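You operate a simulated robot arm through the tools that you are given. There is no shell and no other tool. Be economical: measure what you need, move in short steps, check, and stop when the job is done.

You are at the controls of a simulated two-armed robot. One attempt, no reset.

JOB
Pick up the glue bottle that says "Fast" from the door end of the white table with one hand, pass it to the other hand and put it on the near end of the white counter. Set down upright: glue bottle.

Only the result counts: the job must be done as asked and must still hold three seconds after the hand-in. Knocking over, shifting, dropping, spilling or breaking anything else fails it.

ROBOT AND FRAMES
Two 7-joint arms with two-finger parallel grippers on one trunk, on a base that drives. Base frame: it is fixed to the floor where the robot stands at the start and does not move with it; the origin is under the middle of the robot, x ahead of it, y to its left, z up; the surface under the hand at the start is at about z = 80. Readings come in cm, degrees, newtons and seconds.
The left shoulder is at the start at [2, 13.8, 117.5], the right one opposite. With the tool pointing down near the work surface each hand reaches from about 10 to 50 cm from the robot's upright axis, wherever it stands, measured 20 degrees to its own side. Places, roughly: near end of the white counter [-120, -170, 90]. Payload 1.57 kg a hand.
The tool frame of a hand sits at the grasp point between the pads (the TCP): z along the fingers, y along the line on which they close. The tips reach 3 cm beyond it. Largest opening 8 cm; finger width 1.7, thickness 1.2; the body of the gripper, 4 by 8.2 cm, starts 8 cm behind the TCP.
Orientation is that of the tool frame in the base frame, as a unit quaternion [x, y, z, w]. With the fingers straight down and closing along the base's y, the tool's x points along the base's -x, its y along +y and its z along -z.

CONTROLS
- The arms move only by the tool nudge_tool. It takes "left_increments", "right_increments" or both (then of equal length, played together; a hand with none holds still); each is a list of rows, each a list of 7 numbers: the shift along the tool's x, y, z in units of 40 mm (1.0 is 40 mm), then the turn, a rotation vector about the tool's x, y, z in units of 8 degrees (1.0 is 8 degrees), then the finger opening in cm, from 0 to 8. In form: [[tx, ty, tz, wx, wy, wz, gripper], ...]. A call has 1 to 12 rows; each row shifts and turns the commanded pose from where the row before left it, along the tool's axes as they then stand. A call with a number of a shift or a turn outside -1 to 1 is refused whole. Rows are played at 5 a second. More than 5 cm and 8.6 degrees between two rows, or a gripper value outside its range, and nothing of the call is played. A pose out of reach is approached as far as the arm can. The call stops where the force on the tool passes 40 N (or 10 N more than at its start, if that is more) or the arm is blocked; 0.2 s more then pass. Each finger travels about 4.5 cm/s and halts on what it meets, pressing with about 37 N; the grip force reading is that of the motor and also rises with nothing between the fingers. The clock runs only during rows and for 0.2 s after the last one: add rows that do not move to give the fingers time. It gives the time, the measured TCP pose, the force on the tool (base axes), the opening and the grip force at its end, in the units of the frame above (readings bear some noise), with the torque about the TCP (base axes, N m) and any sound that the robot's microphone picked up.
- Cameras (640 x 400 px; columns grow to the right, rows downward): "scene" is now at [18.06, 4, 110.65]; the picture's right is [0.43, -0.90, 0.00], its down [-0.06, -0.03, -1.00] and it looks along [0.90, 0.43, -0.07] (base axes); focal length 214 px, centre (320, 200). "left" rides on the left gripper at [7.2, 0.7, -12.2] in its tool frame; the picture's right is [-0.09, 1.00, 0.00], its down [-0.84, -0.08, -0.54] and it looks along [-0.54, -0.05, 0.84] (tool axes); focal length 238 px, centre (320, 200). "right" rides on the right gripper at [7.2, -0.7, -12.2] in its tool frame; the picture's right is [0.09, 1.00, 0.00], its down [-0.84, 0.08, -0.54] and it looks along [-0.54, 0.05, 0.84] (tool axes); focal length 238 px, centre (320, 200).
- grab_frame(camera): a new picture of that camera. No time passes.
- slide_trunk(by): slides the trunk up (or, below 0, down) by that many cm; the arms and the scene camera ride with it, the base frame stays. It gives what a move gives, with no picture.
- base_move(legs): drives the robot by 1 to 6 legs, each [ahead, left, turn to the left] in cm, cm and degrees, along the robot's own axes; the way and the turn of a leg run together, so that a leg with both is an arc; at most 150 cm and 180 degrees a leg. The arms and the cameras ride along, it lands a little off, and it stops where it bumps. It gives what a move gives.
- pan_tilt(pan, tilt): turns the head with the scene camera to pan (to the left, within 60 degrees either way) and tilt (down, from -29 to 69), counted from straight ahead of the robot. It gives what a move gives.
- pixel_to_xyz(camera, pixels): for up to 12 pixels [column, row] of the newest picture of that camera ("zoom" is the newest enlarged one), the place [x, y, z] in the base frame of the surface seen there, good to about 0.3 cm. No time passes.
- zoom(camera, box): a new picture of the part [left, top, right, bottom] of that camera's present view, enlarged. No time passes.
- sign_off(): hands the job in; it is judged then, once.

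Work in short steps. Measure before you move; look again where a grasp or a placing could have gone wrong, and mend it. You have 80 turns and 62 pictures in all, those below and enlarged ones among them. Open the grippers and draw the arms clear of the work before you hand the job in, unless the task says otherwise; then end with one line.

The tools are called after "Call:" as name(argument=value, ...) on one line, values as JSON. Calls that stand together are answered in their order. nudge_tool: Moves the arms, as the interface text tells. Its arguments: {"type":"object","properties":{"left_increments":{"type":"array"},"right_increments":{"type":"array"}},"required":[]} The other tools are called the same way: slide_trunk (by) slides the trunk up or down; base_move (legs) drives the base; pan_tilt (pan, tilt) turns the head that bears the scene camera; grab_frame (camera) takes a picture; pixel_to_xyz (camera, pixels) gives the place of the surface under pixels of a picture; zoom (camera, box) takes an enlarged picture of a part of a camera's view; sign_off () hands the job in.

At the start:

```text
clock: 0.0
left_tool_pos: [24.14, 26.66, 101.34]
left_tcp_rot: [0.007, 0.993, 0.042, -0.107]
left_force: [-0.1, 0.5, 0.6]
left_wrist_torque: [0.01, 0.02, -0.01]
left_width: 7.99
left_gripper_force: 0.0
right_tool_pos: [28.08, -3.89, 107.94]
right_tcp_rot: [-0.001, 0.997, -0.004, -0.08]
right_force: [0.0, -0.3, -0.3]
right_wrist_torque: [0.02, 0.01, 0.01]
right_width: 7.99
right_gripper_force: 0.1
trunk travel left (down, up): [-55.0, 69.0]
robot x, y, heading: [-0.07, 0.13, 0.1]
head pan, tilt: [25.5, 4.1]
```

scene: 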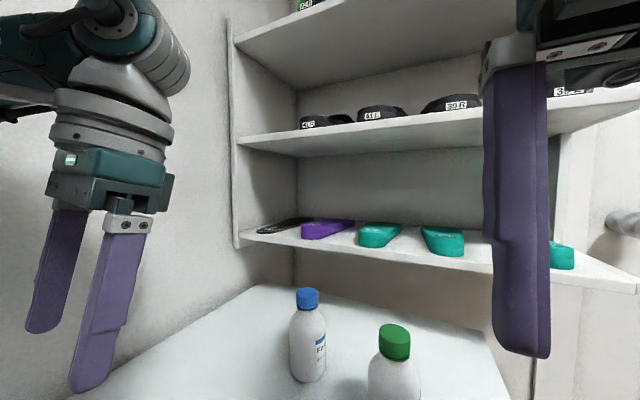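
right: 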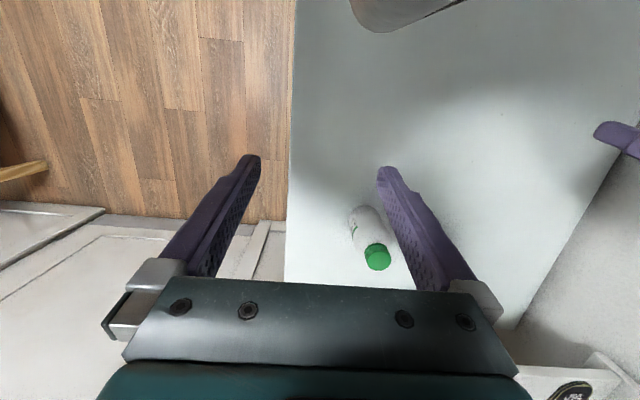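
left: 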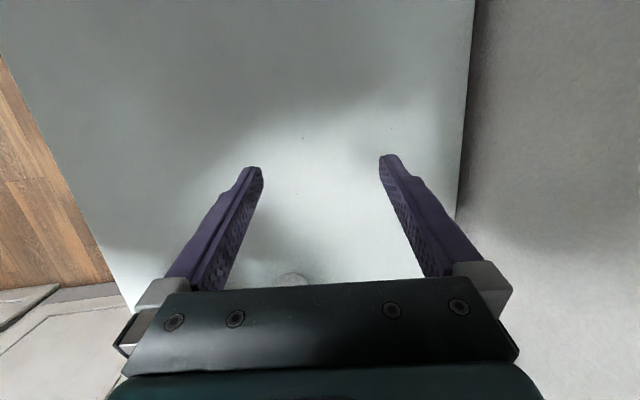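

The scene shows a blue-capped bottle at (308,340) with a label starting "Fa" and a green-capped one at (395,360). I tilt the head down to see the whole table.

Call:
pan_tilt(pan=15, tilt=35)

Call:
grab_frame(camera="scene")

```text
clock: 1.0
left_tool_pos: [24.01, 26.8, 101.29]
left_tcp_rot: [0.007, 0.993, 0.042, -0.109]
left_force: [-0.7, 0.4, 0.3]
left_wrist_torque: [0.03, 0.03, -0.01]
left_width: 7.99
left_gripper_force: 0.1
right_tool_pos: [28.09, -3.89, 107.9]
right_tcp_rot: [0.0, 0.997, -0.004, -0.081]
right_force: [0.3, -0.5, -0.9]
right_wrist_torque: [-0.01, -0.03, 0.0]
right_width: 8.01
right_gripper_force: 0.1
trunk travel left (down, up): [-55.0, 69.0]
robot x, y, heading: [-0.28, -0.14, 0.0]
head pan, tilt: [15.0, 35.0]
```

```text
58 pictures are left
```

scene: 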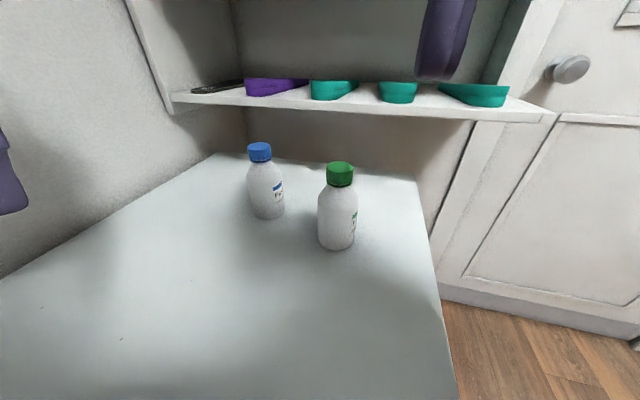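

Two bottles, at (265,180) and (338,205). I enlarge to read labels and measure.

Call:
zoom(camera="scene", box=[220, 130, 380, 260])

Call:
pixel_to_xyz(camera="scene", pixels=[[259, 146], [265, 180], [268, 215], [340, 166], [337, 210], [335, 247], [215, 156], [415, 180], [300, 250], [350, 110], [520, 118], [440, 280]])

```text
3.08 times, centred on (300, 195) of scene
```

zoom: 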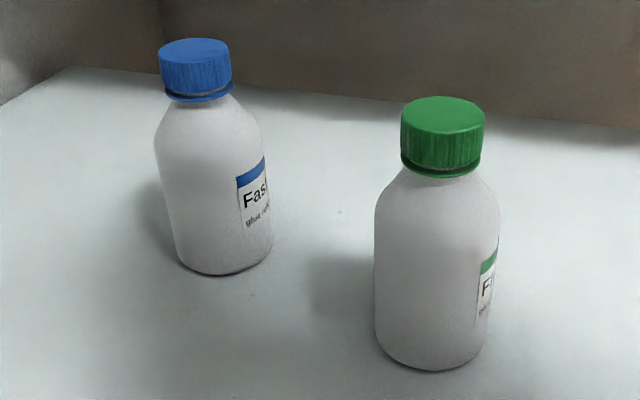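

```text
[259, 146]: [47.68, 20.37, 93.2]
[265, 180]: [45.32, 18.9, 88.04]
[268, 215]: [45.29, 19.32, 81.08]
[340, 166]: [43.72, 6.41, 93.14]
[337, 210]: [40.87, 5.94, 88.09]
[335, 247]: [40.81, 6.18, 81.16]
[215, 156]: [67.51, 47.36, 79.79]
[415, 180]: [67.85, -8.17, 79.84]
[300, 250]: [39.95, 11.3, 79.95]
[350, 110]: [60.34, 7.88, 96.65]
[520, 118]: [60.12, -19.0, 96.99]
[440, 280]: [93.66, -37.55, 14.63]
```

The blue one says "Fas…", the green "F…"; both labels need a proper look, and I need to know which end has the door. Look round with the head.

Call:
pan_tilt(pan=60, tilt=30)

Call:
grab_frame(camera="scene")

Call:
pan_tilt(pan=-55, tilt=15)

Call:
grab_frame(camera="scene")

```text
clock: 2.1
left_tool_pos: [23.99, 26.98, 101.24]
left_tcp_rot: [0.007, 0.993, 0.043, -0.108]
left_force: [0.2, 0.5, -0.1]
left_wrist_torque: [0.0, -0.01, 0.04]
left_width: 8.01
left_gripper_force: 0.1
right_tool_pos: [28.07, -3.83, 107.77]
right_tcp_rot: [0.0, 0.997, -0.003, -0.081]
right_force: [0.2, 0.4, 0.2]
right_wrist_torque: [-0.01, 0.0, -0.03]
right_width: 8.0
right_gripper_force: 0.1
trunk travel left (down, up): [-55.0, 69.0]
robot x, y, heading: [0.21, 0.33, -0.0]
head pan, tilt: [60.0, 30.0]
```

```text
56 pictures are left
```

scene: 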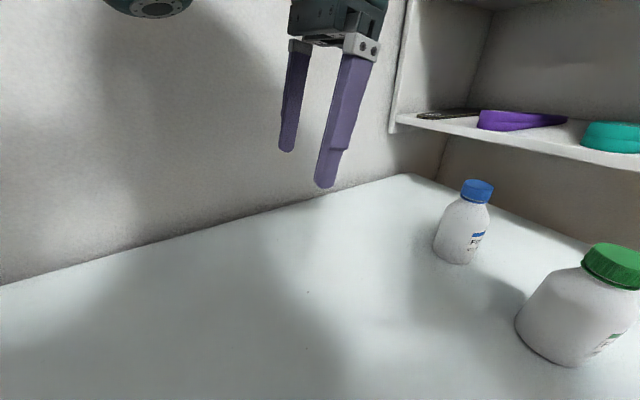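

```text
clock: 4.0
left_tool_pos: [24.0, 26.9, 101.31]
left_tcp_rot: [0.007, 0.993, 0.041, -0.11]
left_force: [1.0, 0.3, -0.3]
left_wrist_torque: [0.0, -0.01, 0.02]
left_width: 8.0
left_gripper_force: 0.2
right_tool_pos: [28.05, -3.76, 107.86]
right_tcp_rot: [0.0, 0.997, -0.002, -0.081]
right_force: [-0.2, 0.6, 0.5]
right_wrist_torque: [0.0, 0.01, -0.01]
right_width: 8.0
right_gripper_force: 0.1
trunk travel left (down, up): [-55.0, 69.0]
robot x, y, heading: [0.01, 0.28, 0.1]
head pan, tilt: [-55.0, 15.0]
```

```text
55 pictures are left
```

scene: 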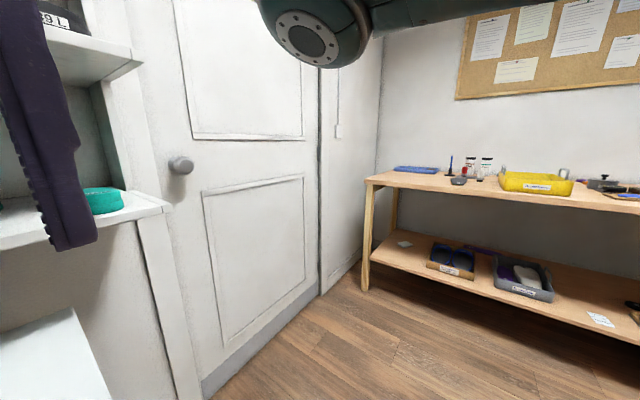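

The door is right-forward, so these bottles are at the door end. Now enlarge the labels, and look at the near edge of the table.

Call:
pan_tilt(pan=10, tilt=50)

Call:
grab_frame(camera="scene")

Call:
zoom(camera="scene", box=[240, 70, 390, 170])

```text
clock: 5.4
left_tool_pos: [23.9, 26.93, 101.3]
left_tcp_rot: [0.007, 0.993, 0.041, -0.108]
left_force: [-0.3, -0.1, 0.1]
left_wrist_torque: [0.0, -0.01, 0.0]
left_width: 8.02
left_gripper_force: 0.1
right_tool_pos: [28.21, -3.85, 107.91]
right_tcp_rot: [0.001, 0.997, -0.004, -0.081]
right_force: [-0.6, -0.2, -0.2]
right_wrist_torque: [0.02, -0.02, 0.01]
right_width: 8.01
right_gripper_force: 0.0
trunk travel left (down, up): [-55.0, 69.0]
robot x, y, heading: [-0.03, -0.03, -0.2]
head pan, tilt: [10.0, 50.0]
```

```text
54 pictures are left
```

scene: 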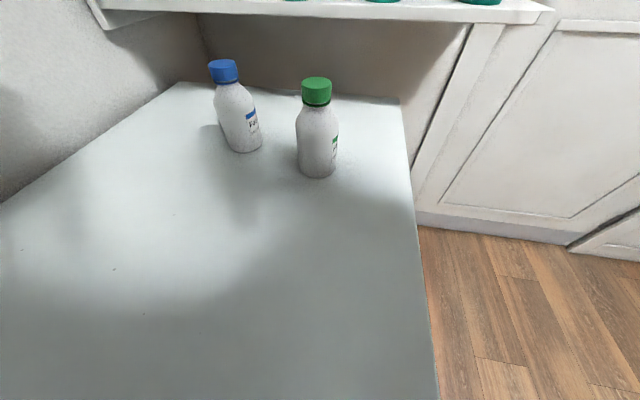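

```text
4.00 times, centred on (315, 120) of scene
```

zoom: 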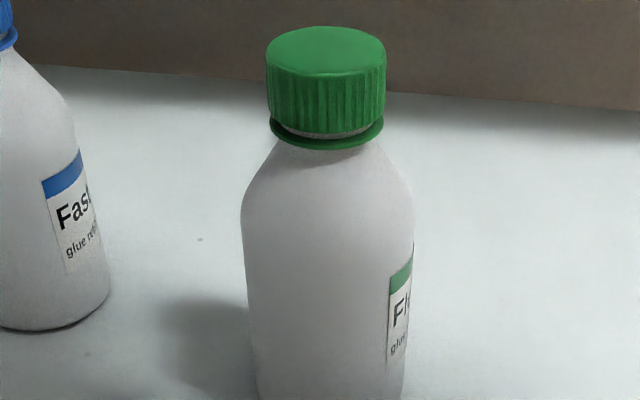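

Blue is "Fast glue refill", green is "Fl…". I measure the blue bottle's outline and the table.

Call:
pixel_to_xyz(camera="scene", pixels=[[222, 62], [229, 112], [238, 110], [247, 108], [242, 150], [242, 130], [238, 95], [300, 390], [60, 390], [434, 390], [180, 85], [400, 99]])

Call:
zoom(camera="scene", box=[190, 50, 290, 160])

```text
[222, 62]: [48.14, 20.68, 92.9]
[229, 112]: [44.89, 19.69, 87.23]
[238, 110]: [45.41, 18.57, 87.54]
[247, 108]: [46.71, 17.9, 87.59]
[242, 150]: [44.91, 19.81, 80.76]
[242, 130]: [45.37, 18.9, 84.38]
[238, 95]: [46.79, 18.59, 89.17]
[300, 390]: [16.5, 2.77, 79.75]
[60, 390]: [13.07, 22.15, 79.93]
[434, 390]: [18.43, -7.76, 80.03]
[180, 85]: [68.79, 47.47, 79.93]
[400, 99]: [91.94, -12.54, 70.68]
```

```text
3.64 times, centred on (240, 105) of scene
```

zoom: 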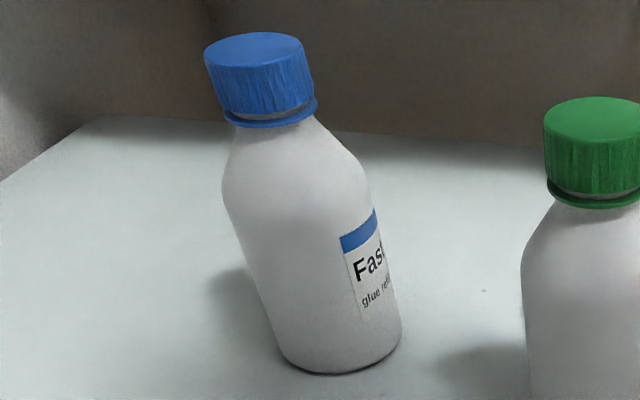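

Bottle axis ≈ (47.8, 20.6), radius ≈ 3, z 80–93. Plan: left hand picks it with fingers pointing forward and 30° down, the right takes it from above. I first swing the left hand forward into that orientation, above the bottle's level.

Call:
nudge_tool(left_increments=[[0, 0, 0, 0.6, 0, 0, 8], [-0.4, -0.17, -0.06, 0, -1, 0, 8], [-0.4, -0.17, 0, 0, -1, 0, 8], [-0.4, -0.17, 0.06, 0, -1, 0, 8], [-0.38, -0.17, 0.11, 0, -1, 0, 8], [-0.37, -0.17, 0.16, 0, -1, 0, 8], [-0.34, -0.17, 0.21, 0, -1, 0, 8], [-0.31, -0.17, 0.26, 0, -1, 0, 8], [-0.27, -0.17, 0.3, 0, -1, 0, 8], [-0.22, -0.17, 0.33, 0, -1, 0, 8]])

Call:
pan_tilt(pan=20, tilt=30)

Call:
grab_frame(camera="scene")

Call:
grab_frame(camera="left")

```text
clock: 7.6
left_tool_pos: [38.63, 20.97, 100.8]
left_tcp_rot: [0.01, 0.875, -0.01, 0.484]
left_force: [0.5, -0.7, -0.3]
left_wrist_torque: [0.0, 0.0, 0.01]
left_width: 8.03
left_gripper_force: 0.0
left hand out of reach, approached as far as the arm can: row 8, 10
right_tool_pos: [27.96, -3.86, 107.84]
right_tcp_rot: [-0.001, 0.997, -0.003, -0.081]
right_force: [-0.8, -0.3, -0.3]
right_wrist_torque: [-0.03, 0.01, 0.0]
right_width: 8.03
right_gripper_force: 0.1
trunk travel left (down, up): [-55.0, 69.0]
robot x, y, heading: [-0.45, 0.31, 0.1]
head pan, tilt: [10.0, 50.0]
```

```text
clock: 8.4
left_tool_pos: [38.53, 21.09, 100.78]
left_tcp_rot: [0.009, 0.875, -0.009, 0.483]
left_force: [-0.2, 0.1, -0.7]
left_wrist_torque: [0.02, -0.02, 0.01]
left_width: 7.99
left_gripper_force: 0.0
right_tool_pos: [28.1, -3.83, 107.85]
right_tcp_rot: [0.0, 0.997, -0.003, -0.081]
right_force: [-0.7, 1.1, -0.1]
right_wrist_torque: [-0.01, -0.04, 0.02]
right_width: 8.02
right_gripper_force: 0.0
trunk travel left (down, up): [-55.0, 69.0]
robot x, y, heading: [0.29, 0.06, 0.1]
head pan, tilt: [20.0, 30.0]
```

```text
51 pictures are left
```

scene: 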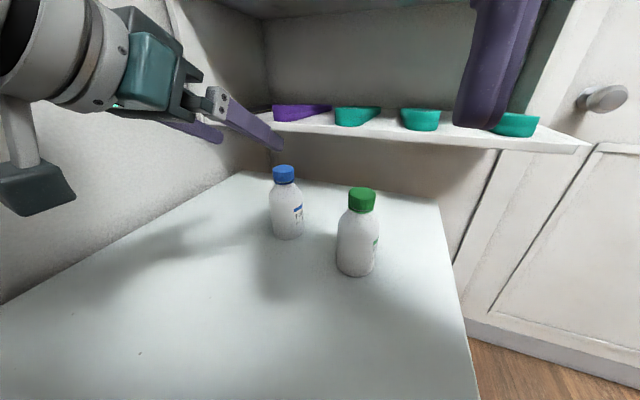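

```text
50 pictures are left
```

left: 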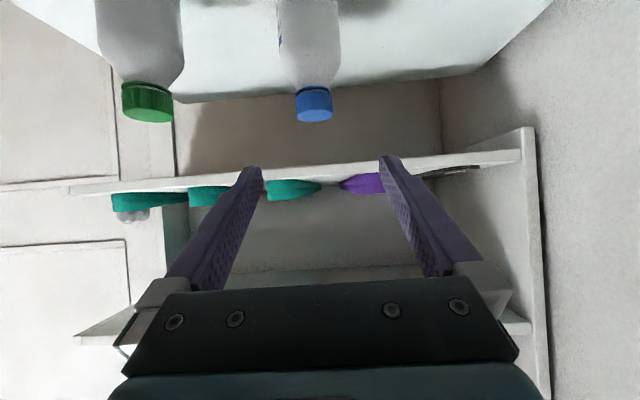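

Orientation reached (32° below horizontal). The camera block hangs under the hand at (35,190); I measure its lowest points.

Call:
pixel_to_xyz(camera="scene", pixels=[[22, 213], [70, 197], [40, 200], [5, 180], [275, 145], [215, 137], [60, 105], [283, 169], [289, 237], [272, 200], [285, 200], [300, 200]])

```text
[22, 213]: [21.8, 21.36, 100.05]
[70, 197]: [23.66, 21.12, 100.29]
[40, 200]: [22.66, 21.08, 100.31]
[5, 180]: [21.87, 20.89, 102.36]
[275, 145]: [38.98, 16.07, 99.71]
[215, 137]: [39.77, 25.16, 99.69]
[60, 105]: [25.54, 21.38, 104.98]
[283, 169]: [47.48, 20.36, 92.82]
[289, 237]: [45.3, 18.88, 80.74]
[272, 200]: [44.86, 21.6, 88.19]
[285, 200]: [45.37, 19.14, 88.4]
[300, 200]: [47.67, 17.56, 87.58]
```

Camera block clears by 1 cm below the TCP level, fine. I slide the trunk down 9 cm for the pre-grasp height.

Call:
slide_trunk(by=-9)

Call:
nudge_tool(left_increments=[[0, -0.1, 0, 0, 0, 0, 8], [0, 0, 0.3, 0, 0, 0, 8]])

Call:
grab_frame(camera="scene")

Call:
grab_frame(camera="left")

```text
clock: 9.7
left_tool_pos: [38.54, 21.04, 91.82]
left_tcp_rot: [0.009, 0.876, -0.009, 0.483]
left_force: [-0.4, -0.6, -0.6]
left_wrist_torque: [-0.01, -0.03, -0.03]
left_width: 7.97
left_gripper_force: 0.2
right_tool_pos: [28.06, -3.78, 98.88]
right_tcp_rot: [0.0, 0.997, -0.004, -0.081]
right_force: [0.0, 0.6, 1.0]
right_wrist_torque: [0.02, -0.04, 0.02]
right_width: 8.0
right_gripper_force: 0.2
trunk travel left (down, up): [-46.0, 78.0]
robot x, y, heading: [-0.14, -0.1, 0.2]
head pan, tilt: [20.0, 30.0]
```

```text
clock: 10.3
left_tool_pos: [39.58, 20.63, 91.08]
left_tcp_rot: [0.01, 0.875, -0.009, 0.484]
left_force: [0.7, 0.3, 0.0]
left_wrist_torque: [-0.04, -0.01, 0.03]
left_width: 8.01
left_gripper_force: 0.0
right_tool_pos: [28.06, -3.8, 98.99]
right_tcp_rot: [0.0, 0.997, -0.004, -0.081]
right_force: [-0.5, -0.2, 0.6]
right_wrist_torque: [-0.03, 0.0, 0.0]
right_width: 8.0
right_gripper_force: 0.2
trunk travel left (down, up): [-46.0, 78.0]
robot x, y, heading: [-0.28, -0.32, 0.2]
head pan, tilt: [20.0, 30.0]
```

```text
49 pictures are left
```

scene: 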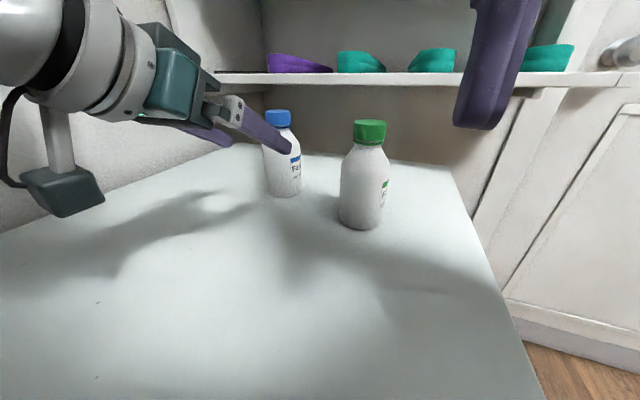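

```text
48 pictures are left
```

left: 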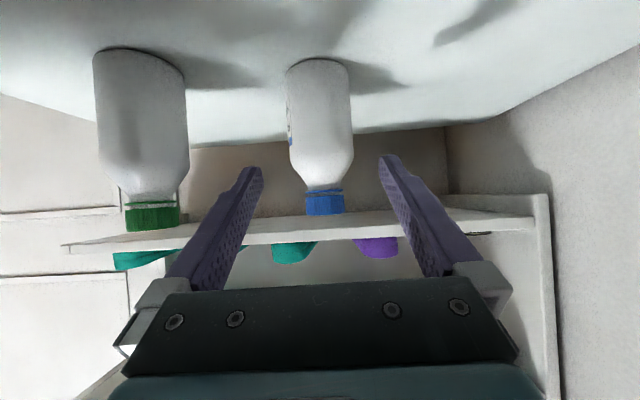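

The bottle sits midway between the fingers (column 320). I advance 9.6 cm along the fingers, staying open.

Call:
nudge_tool(left_increments=[[0, 0, 0.4, 0, 0, 0, 8], [0, 0, 0.4, 0, 0, 0, 8], [0, 0, 0.4, 0, 0, 0, 8], [0, 0, 0.4, 0, 0, 0, 8], [0, 0, 0.4, 0, 0, 0, 8], [0, 0, 0.4, 0, 0, 0, 8], [0, 0, 0, 0, 0, 0, 8]])

Call:
grab_frame(camera="scene")

Call:
grab_frame(camera="left")

```text
clock: 11.9
left_tool_pos: [47.08, 22.6, 86.8]
left_tcp_rot: [0.011, 0.876, -0.011, 0.482]
left_force: [0.6, -1.5, 0.1]
left_wrist_torque: [-0.04, 0.01, 0.02]
left_width: 7.98
left_gripper_force: 0.2
left hand out of reach, approached as far as the arm can: row 3, 5, 6
right_tool_pos: [28.05, -3.79, 98.97]
right_tcp_rot: [-0.001, 0.997, -0.004, -0.082]
right_force: [-0.2, 0.6, -0.3]
right_wrist_torque: [0.01, 0.03, 0.0]
right_width: 7.97
right_gripper_force: 0.0
trunk travel left (down, up): [-46.0, 78.0]
robot x, y, heading: [0.23, -0.07, -0.0]
head pan, tilt: [20.0, 30.0]
```

```text
47 pictures are left
```

scene: 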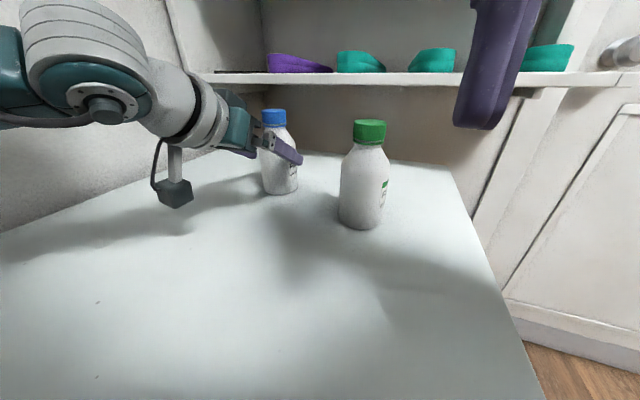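

```text
46 pictures are left
```

left: 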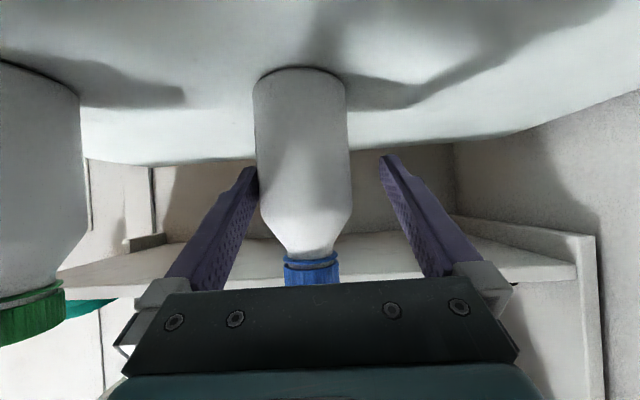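

The arm ran into a reach limit and ended at y 22.6 (2 cm left of the bottle's axis), with the bottle near one finger (column 257). I drive the base 2 cm to the right to recentre the hand.

Call:
base_move(legs=[[0, -2, 0]])

Call:
grab_frame(camera="left")

Call:
grab_frame(camera="scene")

```text
clock: 12.7
left_tool_pos: [47.01, 20.43, 86.85]
left_tcp_rot: [0.011, 0.876, -0.011, 0.482]
left_force: [-0.9, -0.3, -0.1]
left_wrist_torque: [0.06, 0.0, 0.02]
left_width: 8.01
left_gripper_force: 0.0
right_tool_pos: [28.07, -5.8, 98.89]
right_tcp_rot: [-0.001, 0.997, -0.003, -0.081]
right_force: [-0.6, -0.3, 0.3]
right_wrist_torque: [0.01, -0.04, -0.02]
right_width: 7.99
right_gripper_force: 0.0
trunk travel left (down, up): [-46.0, 78.0]
robot x, y, heading: [0.34, -1.88, -0.2]
head pan, tilt: [20.0, 30.0]
```

```text
45 pictures are left
```

left: 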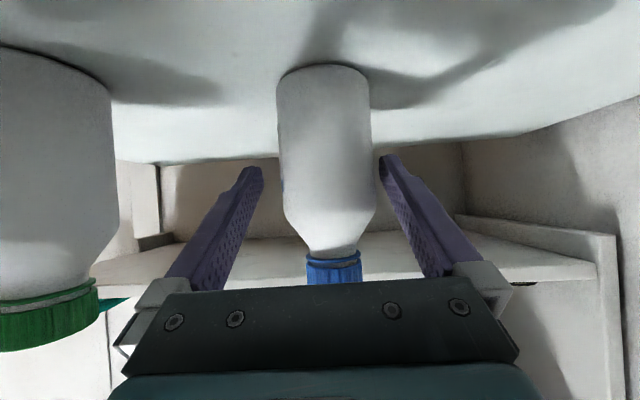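

```text
44 pictures are left
```

scene: 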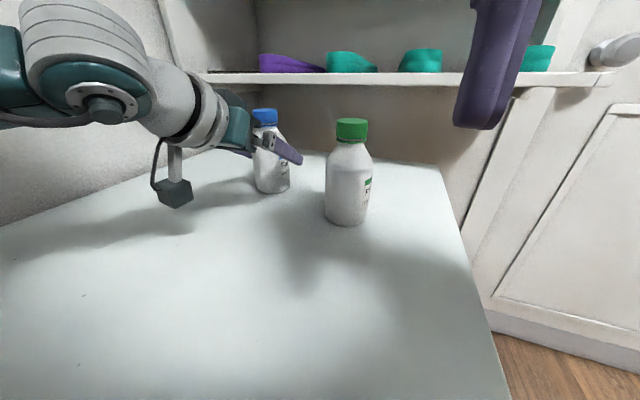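

Now the bottle is centred (columns 277–371) between the fingers. Close the left gripper.

Call:
nudge_tool(left_increments=[[0, 0, 0, 0, 0, 0, 6.5], [0, 0, 0, 0, 0, 0, 4], [0, 0, 0, 0, 0, 0, 4], [0, 0, 0, 0, 0, 0, 4]])

Call:
grab_frame(camera="left")

```text
clock: 13.7
left_tool_pos: [47.14, 20.62, 86.99]
left_tcp_rot: [0.01, 0.876, -0.009, 0.482]
left_force: [-0.5, 0.9, 0.8]
left_wrist_torque: [0.25, 0.0, 0.02]
left_width: 5.91
left_gripper_force: 37.2
right_tool_pos: [28.11, -5.77, 99.01]
right_tcp_rot: [0.0, 0.997, -0.003, -0.081]
right_force: [0.1, 0.0, -0.4]
right_wrist_torque: [-0.03, 0.01, -0.01]
right_width: 8.01
right_gripper_force: 0.1
trunk travel left (down, up): [-46.0, 78.0]
robot x, y, heading: [-0.23, -1.92, -0.1]
head pan, tilt: [20.0, 30.0]
```

```text
43 pictures are left
```

left: 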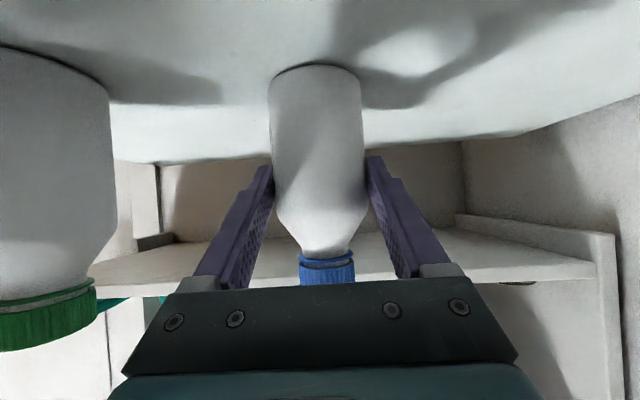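

Grip holds: 5.91 cm at 37 N. Lift by sliding the trunk up 14 cm, then look.

Call:
slide_trunk(by=14)

Call:
grab_frame(camera="scene")

```text
clock: 15.3
left_tool_pos: [47.09, 20.51, 100.85]
left_tcp_rot: [0.01, 0.876, -0.011, 0.482]
left_force: [-0.6, 0.3, -2.4]
left_wrist_torque: [0.03, 0.04, 0.02]
left_width: 5.88
left_gripper_force: 37.0
right_tool_pos: [28.03, -5.83, 112.75]
right_tcp_rot: [-0.001, 0.997, -0.003, -0.082]
right_force: [-0.1, -0.2, 0.1]
right_wrist_torque: [-0.02, 0.02, -0.04]
right_width: 7.98
right_gripper_force: 0.0
trunk travel left (down, up): [-60.0, 64.0]
robot x, y, heading: [0.08, -1.78, -0.2]
head pan, tilt: [20.0, 30.0]
```

```text
42 pictures are left
```

scene: 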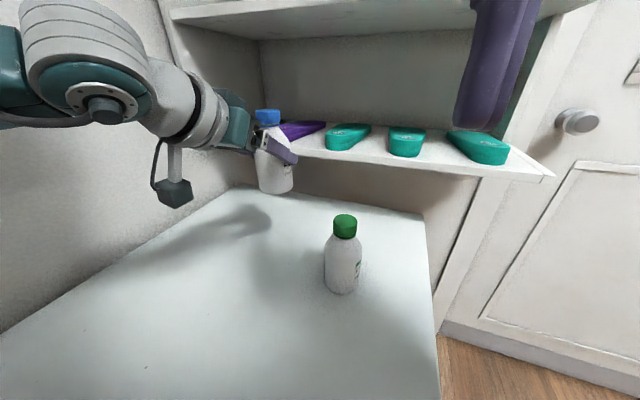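

Lifted cleanly (2.4 N load). I raise 6 cm more, then swing the left hand 48° to point forward-right while drawing the bottle toward the middle for the pass.

Call:
slide_trunk(by=6)

Call:
nudge_tool(left_increments=[[0.143, -0.395, -0.229, 0.847, 0, 0.531, 4], [0.114, -0.43, -0.182, 0.847, 0, 0.531, 4], [0.08, -0.455, -0.127, 0.847, 0, 0.531, 4], [0.048, -0.47, -0.076, 0.847, 0, 0.531, 4], [0.01, -0.48, -0.017, 0.847, 0, 0.531, 4], [-0.024, -0.48, 0.038, 0.847, 0, 0.531, 4], [0, 0, 0, 0, 0, 0, 4]])

Call:
grab_frame(camera="scene")

```text
clock: 16.3
left_tool_pos: [47.01, 20.52, 106.68]
left_tcp_rot: [0.01, 0.876, -0.01, 0.482]
left_force: [-0.2, -0.4, -2.7]
left_wrist_torque: [-0.03, 0.04, 0.02]
left_width: 5.86
left_gripper_force: 37.3
right_tool_pos: [28.05, -5.77, 118.93]
right_tcp_rot: [0.0, 0.997, -0.004, -0.082]
right_force: [0.1, 0.6, 1.1]
right_wrist_torque: [0.01, 0.02, -0.01]
right_width: 7.99
right_gripper_force: 0.1
trunk travel left (down, up): [-66.0, 58.0]
robot x, y, heading: [0.18, -1.94, -0.4]
head pan, tilt: [20.0, 30.0]
```

```text
clock: 17.9
left_tool_pos: [40.35, 10.86, 106.93]
left_tcp_rot: [0.352, 0.798, -0.206, 0.444]
left_force: [-0.3, 0.0, -3.1]
left_wrist_torque: [0.05, 0.02, 0.01]
left_width: 5.9
left_gripper_force: 37.3
left hand out of reach, approached as far as the arm can: row 6
right_tool_pos: [28.04, -5.83, 118.87]
right_tcp_rot: [0.0, 0.997, -0.004, -0.08]
right_force: [-0.8, 0.3, -0.7]
right_wrist_torque: [-0.02, 0.02, -0.03]
right_width: 8.01
right_gripper_force: 0.0
trunk travel left (down, up): [-66.0, 58.0]
robot x, y, heading: [0.09, -2.04, 0.1]
head pan, tilt: [20.0, 30.0]
```

```text
41 pictures are left
```

scene: 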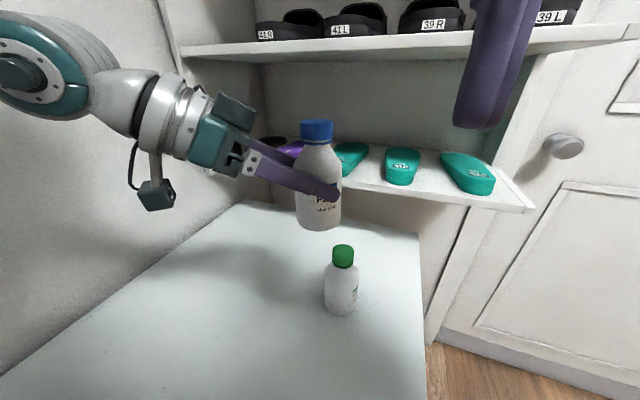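

Bottle upright, at about (40.7, 10.4), base z ≈ 100. I bring it a little nearer to the right arm and at the same time square the right hand to vertical with a 41° yaw, high above.

Call:
nudge_tool(left_increments=[[-0.165, -0.78, 0.27, 0, 0, 0, 4], [-0.165, -0.78, 0.27, 0, 0, 0, 4], [0, 0, 0, 0, 0, 0, 4], [0, 0, 0, 0, 0, 0, 4], [0, 0, 0, 0, 0, 0, 4], [0, 0, 0, 0, 0, 0, 4], [0, 0, 0, 0, 0, 0, 4], [0, 0, 0, 0, 0, 0, 4]], right_increments=[[0, 0, 0, 0, -0.58, 0, 8], [0, 0, 0, 0, -0.58, 0, 8], [0, 0, 0, 0, 0, -1, 8], [0, 0, 0, 0, 0, -1, 8], [0, 0, 0, 0, 0, -1, 8], [0, 0, 0, 0, 0, -1, 8], [0, 0, 0, 0, 0, -1, 8], [0, 0, 0, 0, 0, -0.16, 8]])

Call:
grab_frame(camera="scene")

Call:
grab_frame(camera="right")

```text
clock: 19.7
left_tool_pos: [37.45, 4.93, 106.99]
left_tcp_rot: [0.365, 0.795, -0.207, 0.438]
left_force: [-0.1, -0.5, -3.2]
left_wrist_torque: [0.03, 0.03, -0.02]
left_width: 5.87
left_gripper_force: 37.3
right_tool_pos: [27.71, -5.77, 118.27]
right_tcp_rot: [-0.356, 0.934, -0.004, -0.012]
right_force: [0.6, 0.3, 0.1]
right_wrist_torque: [0.04, 0.0, 0.03]
right_width: 8.01
right_gripper_force: 0.0
trunk travel left (down, up): [-66.0, 58.0]
robot x, y, heading: [-0.11, -1.89, -0.0]
head pan, tilt: [20.0, 30.0]
```

```text
40 pictures are left
```

scene: 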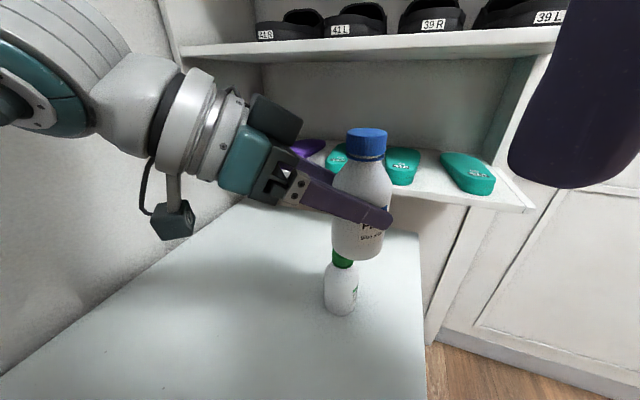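

```text
39 pictures are left
```

right: 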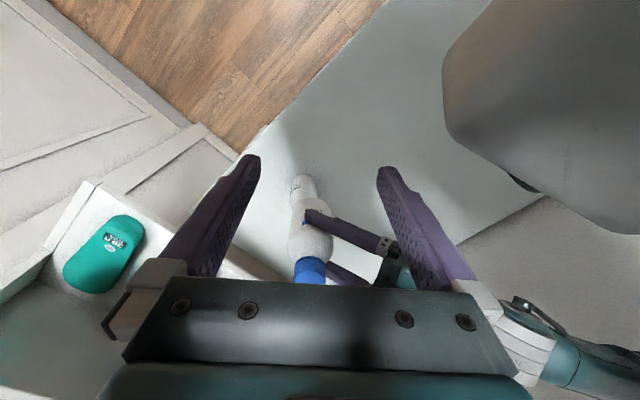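

Both hands are as planned. I measure the bottle in hand (cap (367,132), body).

Call:
pixel_to_xyz(camera="scene", pixels=[[367, 131], [350, 131], [383, 131], [367, 138], [345, 175], [365, 175], [390, 180], [357, 255], [345, 240], [375, 240], [272, 108], [300, 125]])

```text
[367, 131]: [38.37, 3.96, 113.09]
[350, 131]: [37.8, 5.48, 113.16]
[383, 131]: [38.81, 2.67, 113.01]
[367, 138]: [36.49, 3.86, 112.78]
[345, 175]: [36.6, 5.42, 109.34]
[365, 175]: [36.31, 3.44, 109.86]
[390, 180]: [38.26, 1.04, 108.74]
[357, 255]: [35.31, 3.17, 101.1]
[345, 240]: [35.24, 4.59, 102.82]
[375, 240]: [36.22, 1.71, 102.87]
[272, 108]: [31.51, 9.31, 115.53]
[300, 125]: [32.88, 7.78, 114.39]
```

Bottle axis ≈ (38.1, 4.0), top 113.1; left gripper body's top is ≥6.4 cm behind it at z ≤115.5. I raise the right hand 2 cm and move it above the bottle.

Call:
nudge_tool(right_increments=[[0, 0, -0.5, 0, 0, 0, 8], [-0.89, 0.025, 0, 0, 0, 0, 8], [-0.89, 0.025, 0, 0, 0, 0, 8], [-0.89, 0.025, 0, 0, 0, 0, 8], [-0.89, 0.025, 0, 0, 0, 0, 8], [0, 0, 0, 0, 0, 0, 8]])

Call:
grab_frame(camera="scene")

Call:
grab_frame(camera="right")

```text
clock: 21.3
left_tool_pos: [37.74, 5.36, 106.97]
left_tcp_rot: [0.361, 0.798, -0.203, 0.437]
left_force: [1.5, 2.8, -5.0]
left_wrist_torque: [-0.21, 0.08, -0.17]
left_width: 5.89
left_gripper_force: 37.0
right_tool_pos: [36.51, 3.72, 116.52]
right_tcp_rot: [-0.357, 0.932, 0.019, -0.06]
right_force: [-1.7, -1.4, 2.6]
right_wrist_torque: [0.06, 0.11, 0.12]
right_width: 7.94
right_gripper_force: 0.0
right hand out of reach, approached as far as the arm can: row 5
trunk travel left (down, up): [-66.0, 58.0]
robot x, y, heading: [0.04, -2.27, 0.1]
head pan, tilt: [20.0, 30.0]
stopped in row 6 (right hand): the arm was blocked; the commanded pose is now the measured one
```

```text
38 pictures are left
```

scene: 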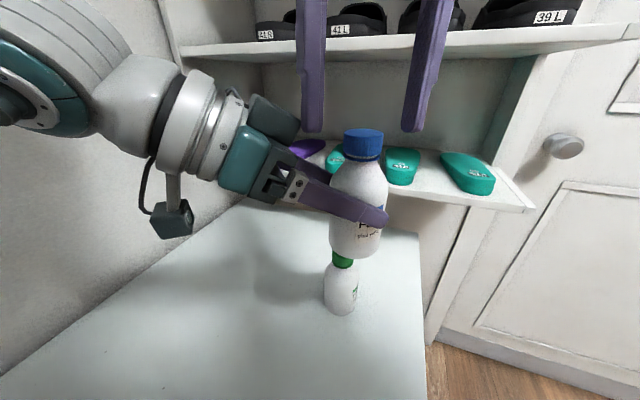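

```text
37 pictures are left
```

right: 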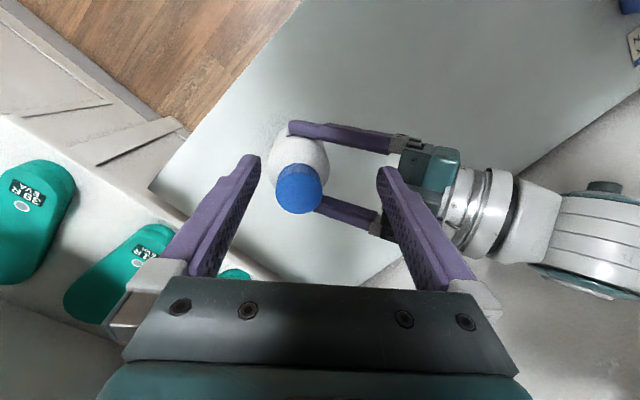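

The right back finger touched the left gripper's body because that height is beyond the right arm's reach (it sagged to 116.5 and tilted). The bottle is still held; I back the right hand off gently, then check.

Call:
nudge_tool(right_increments=[[0.1, -0.12, -0.25, 0, 0, 0, 8], [0.6, 0, 0, 0, 0, 0, 8], [0.8, 0, 0, 0, 0, 0, 8], [0.9, 0, 0, 0, 0, 0, 8], [0.9, 0, 0, 0, 0, 0, 8]])

Call:
slide_trunk(by=8)

Call:
grab_frame(camera="scene")

```text
clock: 22.5
left_tool_pos: [37.77, 5.28, 106.95]
left_tcp_rot: [0.361, 0.797, -0.203, 0.44]
left_force: [0.7, 0.2, -3.3]
left_wrist_torque: [0.03, 0.04, 0.01]
left_width: 5.84
left_gripper_force: 37.0
right_tool_pos: [26.74, -5.18, 118.28]
right_tcp_rot: [-0.358, 0.931, 0.017, -0.072]
right_force: [-0.1, -0.5, 0.7]
right_wrist_torque: [0.01, -0.03, 0.0]
right_width: 8.0
right_gripper_force: 0.0
trunk travel left (down, up): [-66.0, 58.0]
robot x, y, heading: [-0.04, -2.19, 0.1]
head pan, tilt: [20.0, 30.0]
```

```text
clock: 23.7
left_tool_pos: [37.73, 5.28, 114.94]
left_tcp_rot: [0.361, 0.797, -0.204, 0.44]
left_force: [0.1, -0.1, -1.9]
left_wrist_torque: [0.03, -0.03, -0.03]
left_width: 5.87
left_gripper_force: 36.5
right_tool_pos: [26.71, -5.38, 126.17]
right_tcp_rot: [-0.36, 0.93, 0.017, -0.071]
right_force: [-0.8, 0.3, -1.1]
right_wrist_torque: [0.01, -0.02, -0.01]
right_width: 7.99
right_gripper_force: 0.0
trunk travel left (down, up): [-74.0, 50.0]
robot x, y, heading: [-0.18, -2.05, -0.2]
head pan, tilt: [20.0, 30.0]
```

```text
36 pictures are left
```

scene: 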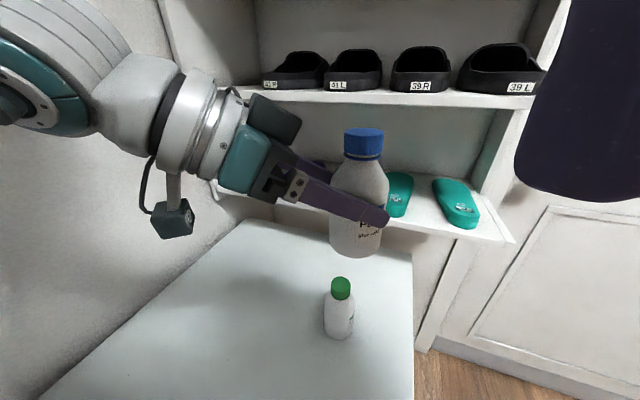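

Now the left hand lowers the bottle 8 cm and brings it 5 cm nearer, while the right hand is straightened to vertical.

Call:
nudge_tool(left_increments=[[0.607, -0.48, 0.28, 0, 0, 0, 4], [0.607, -0.48, 0.28, 0, 0, 0, 4], [0.607, -0.48, 0.28, 0, 0, 0, 4], [0, 0, 0, 0, 0, 0, 4]], right_increments=[[0.3, 0, 0, 0.28, -0.43, 0, 8], [0.3, 0, 0, 0.29, -0.43, 0, 8], [0.2, 0, 0, 0, 0, 0, 8], [0, 0, 0, 0, 0, 0, 8]])

Call:
grab_frame(camera="scene")

Call:
grab_frame(camera="right")

```text
clock: 24.3
left_tool_pos: [34.26, 3.46, 109.75]
left_tcp_rot: [0.361, 0.798, -0.203, 0.439]
left_force: [0.2, 1.2, -1.7]
left_wrist_torque: [0.0, 0.0, -0.02]
left_width: 5.89
left_gripper_force: 37.3
right_tool_pos: [24.96, -6.38, 125.25]
right_tcp_rot: [-0.346, 0.938, 0.011, -0.027]
right_force: [16.5, 7.5, 6.5]
right_wrist_torque: [-0.01, 0.81, -0.85]
right_width: 7.56
right_gripper_force: 0.1
trunk travel left (down, up): [-74.0, 50.0]
robot x, y, heading: [-0.16, -1.58, 0.0]
head pan, tilt: [20.0, 30.0]
stopped in row 3 (right hand): the force on the tool passed its limit at 53 N (the readings are from after the stop); the commanded pose is now the measured one
```

```text
35 pictures are left
```

scene: 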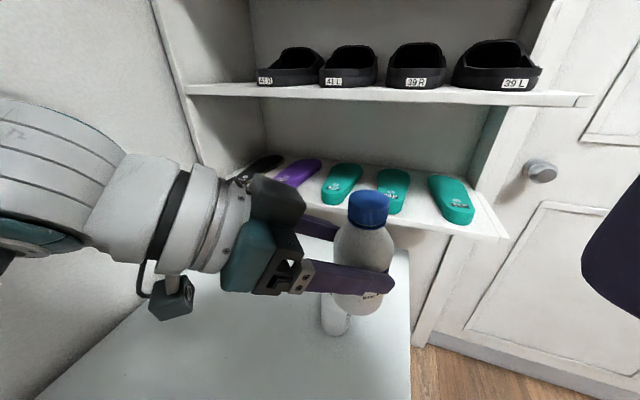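

```text
34 pictures are left
```

right: 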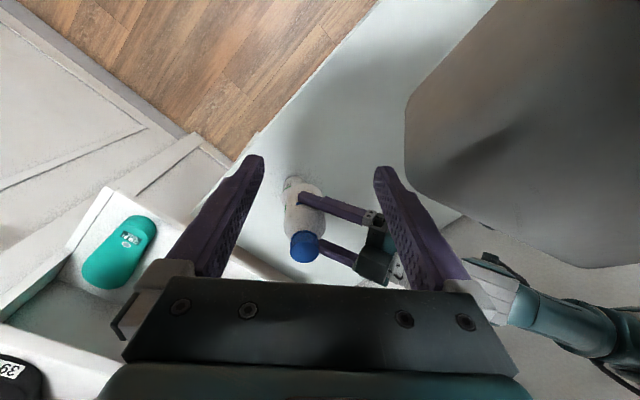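

The right hand brushed the robot's own head; I move it 2 cm forward off it, and finish lowering the left hand.

Call:
nudge_tool(left_increments=[[0, 0, 0, 0, 0, 0, 4], [0.607, -0.48, 0.28, 0, 0, 0, 4], [0, 0, 0, 0, 0, 0, 4]], right_increments=[[-0.5, -0.2, 0, 0, 0, 0, 8], [0, 0, 0, 0, 0, 0, 8], [0, 0, 0, 0, 0, 0, 8]])

Call:
pan_tilt(pan=10, tilt=30)

Call:
grab_frame(camera="scene")

```text
clock: 25.1
left_tool_pos: [32.61, 2.29, 107.05]
left_tcp_rot: [0.361, 0.798, -0.202, 0.439]
left_force: [0.9, -0.8, -2.0]
left_wrist_torque: [0.01, -0.01, -0.01]
left_width: 5.87
left_gripper_force: 36.9
right_tool_pos: [26.83, -5.7, 125.17]
right_tcp_rot: [-0.349, 0.937, 0.011, -0.029]
right_force: [0.1, -0.5, 0.0]
right_wrist_torque: [-0.02, 0.01, 0.03]
right_width: 8.0
right_gripper_force: 0.0
trunk travel left (down, up): [-74.0, 50.0]
robot x, y, heading: [-0.06, -2.34, -0.2]
head pan, tilt: [20.0, 30.0]
```

```text
clock: 25.9
left_tool_pos: [32.62, 2.19, 106.98]
left_tcp_rot: [0.361, 0.797, -0.204, 0.439]
left_force: [0.4, -0.4, -2.4]
left_wrist_torque: [0.04, 0.02, 0.0]
left_width: 5.88
left_gripper_force: 37.1
right_tool_pos: [26.83, -5.69, 125.15]
right_tcp_rot: [-0.348, 0.937, 0.01, -0.03]
right_force: [-0.5, 0.3, 0.3]
right_wrist_torque: [-0.02, 0.02, 0.0]
right_width: 7.99
right_gripper_force: 0.1
trunk travel left (down, up): [-74.0, 50.0]
robot x, y, heading: [0.14, -1.93, 0.0]
head pan, tilt: [10.0, 30.0]
```

```text
33 pictures are left
```

scene: 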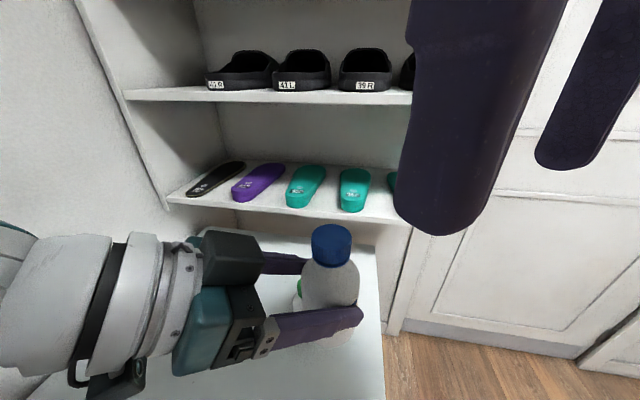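

Measure the cap, bottle body and the top of the left gripper now.

Call:
pixel_to_xyz(camera="scene", pixels=[[331, 230], [315, 236], [348, 236], [331, 238], [310, 280], [330, 290], [355, 285], [230, 240], [255, 245], [205, 240], [275, 262], [250, 290]])

Call:
zoom(camera="scene", box=[170, 200, 390, 390])

```text
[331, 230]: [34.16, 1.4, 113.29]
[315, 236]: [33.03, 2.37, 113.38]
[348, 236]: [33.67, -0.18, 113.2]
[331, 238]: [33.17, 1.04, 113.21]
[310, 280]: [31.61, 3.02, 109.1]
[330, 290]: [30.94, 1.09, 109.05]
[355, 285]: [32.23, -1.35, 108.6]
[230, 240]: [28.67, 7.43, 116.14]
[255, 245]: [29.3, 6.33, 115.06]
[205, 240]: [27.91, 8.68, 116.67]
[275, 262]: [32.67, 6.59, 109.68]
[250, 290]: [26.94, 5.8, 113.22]
```

```text
2.11 times, centred on (280, 295) of scene
```

zoom: 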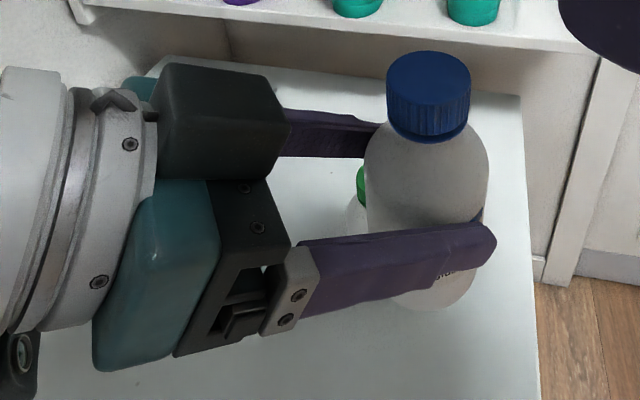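

Bottle axis ≈ (33.7, 1.05), top 113.3. A block on the left hand reaches z≈116.7, ~6.5 cm behind the axis, so I'll grasp with the right TCP at z≈109.5 and an opening of 7.4. First hover above at z 125.

Call:
nudge_tool(right_increments=[[0, 0, 0, 0.29, -0.34, 0, 7.4], [-0.8, 0.025, 0, 0, 0, 0, 7.4], [-0.8, 0.025, 0, 0, 0, 0, 7.4], [-0.79, 0.03, 0, 0, 0, 0, 7.4], [0, 0, 0, 0, 0, 0, 7.4]])

Call:
grab_frame(camera="right")

Call:
grab_frame(camera="scene")

```text
clock: 27.1
left_tool_pos: [32.82, 2.25, 107.08]
left_tcp_rot: [0.361, 0.798, -0.203, 0.439]
left_force: [-0.5, -0.8, -2.9]
left_wrist_torque: [0.01, 0.0, 0.02]
left_width: 5.88
left_gripper_force: 37.2
right_tool_pos: [33.91, 0.52, 124.58]
right_tcp_rot: [-0.347, 0.938, 0.003, -0.009]
right_force: [0.2, 0.4, -0.3]
right_wrist_torque: [0.01, 0.0, -0.01]
right_width: 7.41
right_gripper_force: 0.1
trunk travel left (down, up): [-74.0, 50.0]
robot x, y, heading: [0.18, -1.8, 0.3]
head pan, tilt: [10.0, 30.0]
```

```text
31 pictures are left
```

right: 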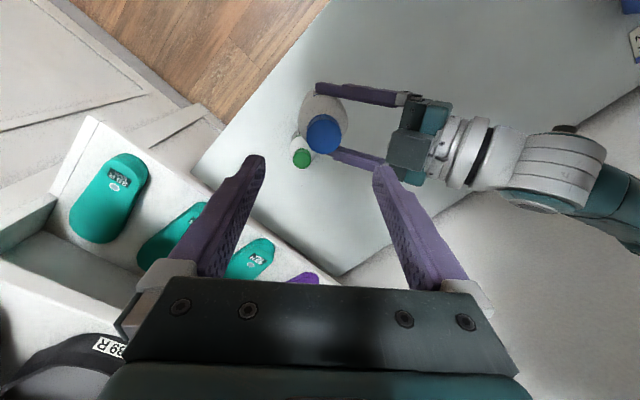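

```text
30 pictures are left
```

scene: 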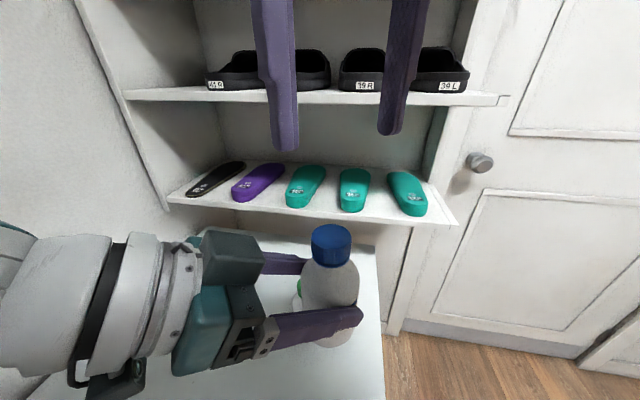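

Hover is centred to ~0.5 cm. I trim 0.3 cm and descend until tips straddle the cap (z≈114).

Call:
nudge_tool(right_increments=[[0, 0.07, 0.5, 0, 0, 0, 7.4], [0, 0, 0.7, 0, 0, 0, 7.4], [0, 0, 0.7, 0, 0, 0, 7.4], [0, 0, 0.7, 0, 0, 0, 7.4], [0, 0, 0, 0, 0, 0, 7.4]])

Call:
zoom(camera="scene", box=[170, 160, 450, 350])

Call:
grab_frame(camera="right")

```text
clock: 28.2
left_tool_pos: [32.72, 2.24, 107.19]
left_tcp_rot: [0.361, 0.798, -0.203, 0.439]
left_force: [-0.4, 0.4, -2.8]
left_wrist_torque: [0.05, 0.03, 0.01]
left_width: 5.89
left_gripper_force: 35.9
right_tool_pos: [33.74, 1.0, 114.74]
right_tcp_rot: [-0.349, 0.937, -0.001, 0.0]
right_force: [0.5, -0.3, 0.1]
right_wrist_torque: [0.01, -0.01, -0.01]
right_width: 7.43
right_gripper_force: 0.1
trunk travel left (down, up): [-74.0, 50.0]
robot x, y, heading: [-0.12, -2.12, -0.1]
head pan, tilt: [10.0, 30.0]
```

```text
2.11 times, centred on (310, 255) of scene
```

zoom: 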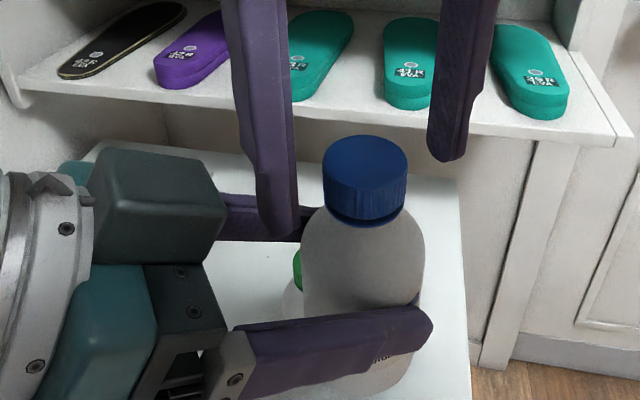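

```text
28 pictures are left
```

right: 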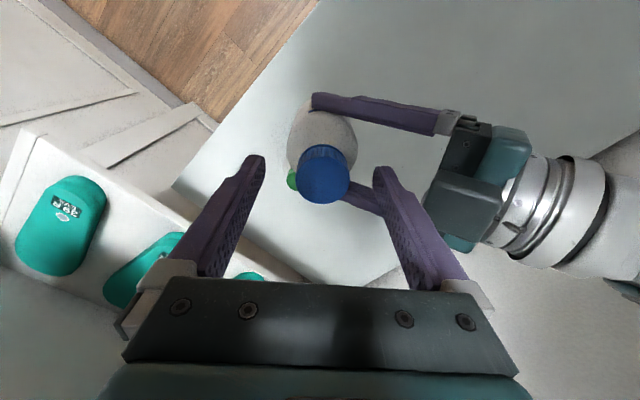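

Fingers straddle the cap with room both sides and the left block is clear of the back finger. Continue down 5.1 cm.

Call:
nudge_tool(right_increments=[[0, 0.04, 0.32, 0, 0, 0, 7.4], [0, 0, 0.32, 0, 0, 0, 7.4], [0, 0, 0.32, 0, 0, 0, 7.4], [0, 0, 0.32, 0, 0, 0, 7.4], [0, 0, 0, 0, 0, 0, 7.4]])

Call:
zoom(camera="scene", box=[170, 160, 450, 350])

```text
clock: 29.4
left_tool_pos: [32.7, 2.31, 107.1]
left_tcp_rot: [0.361, 0.798, -0.203, 0.438]
left_force: [0.0, -0.1, -2.2]
left_wrist_torque: [0.0, 0.0, -0.01]
left_width: 5.87
left_gripper_force: 37.2
right_tool_pos: [33.65, 1.11, 109.59]
right_tcp_rot: [-0.349, 0.937, 0.0, 0.0]
right_force: [-0.9, 0.0, -0.5]
right_wrist_torque: [-0.01, -0.01, 0.02]
right_width: 7.4
right_gripper_force: 0.0
trunk travel left (down, up): [-74.0, 50.0]
robot x, y, heading: [0.52, -1.62, -0.1]
head pan, tilt: [10.0, 30.0]
```

```text
2.11 times, centred on (310, 255) of scene
```

zoom: 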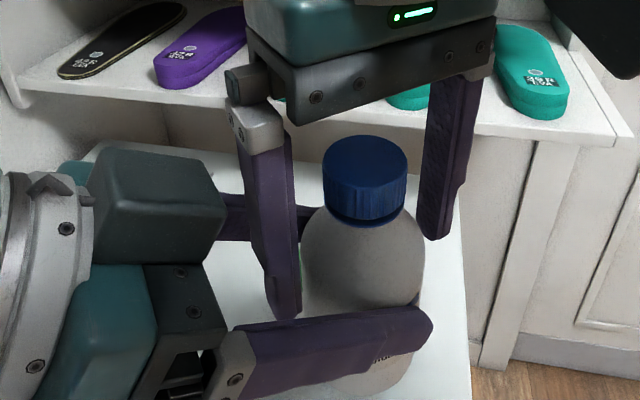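

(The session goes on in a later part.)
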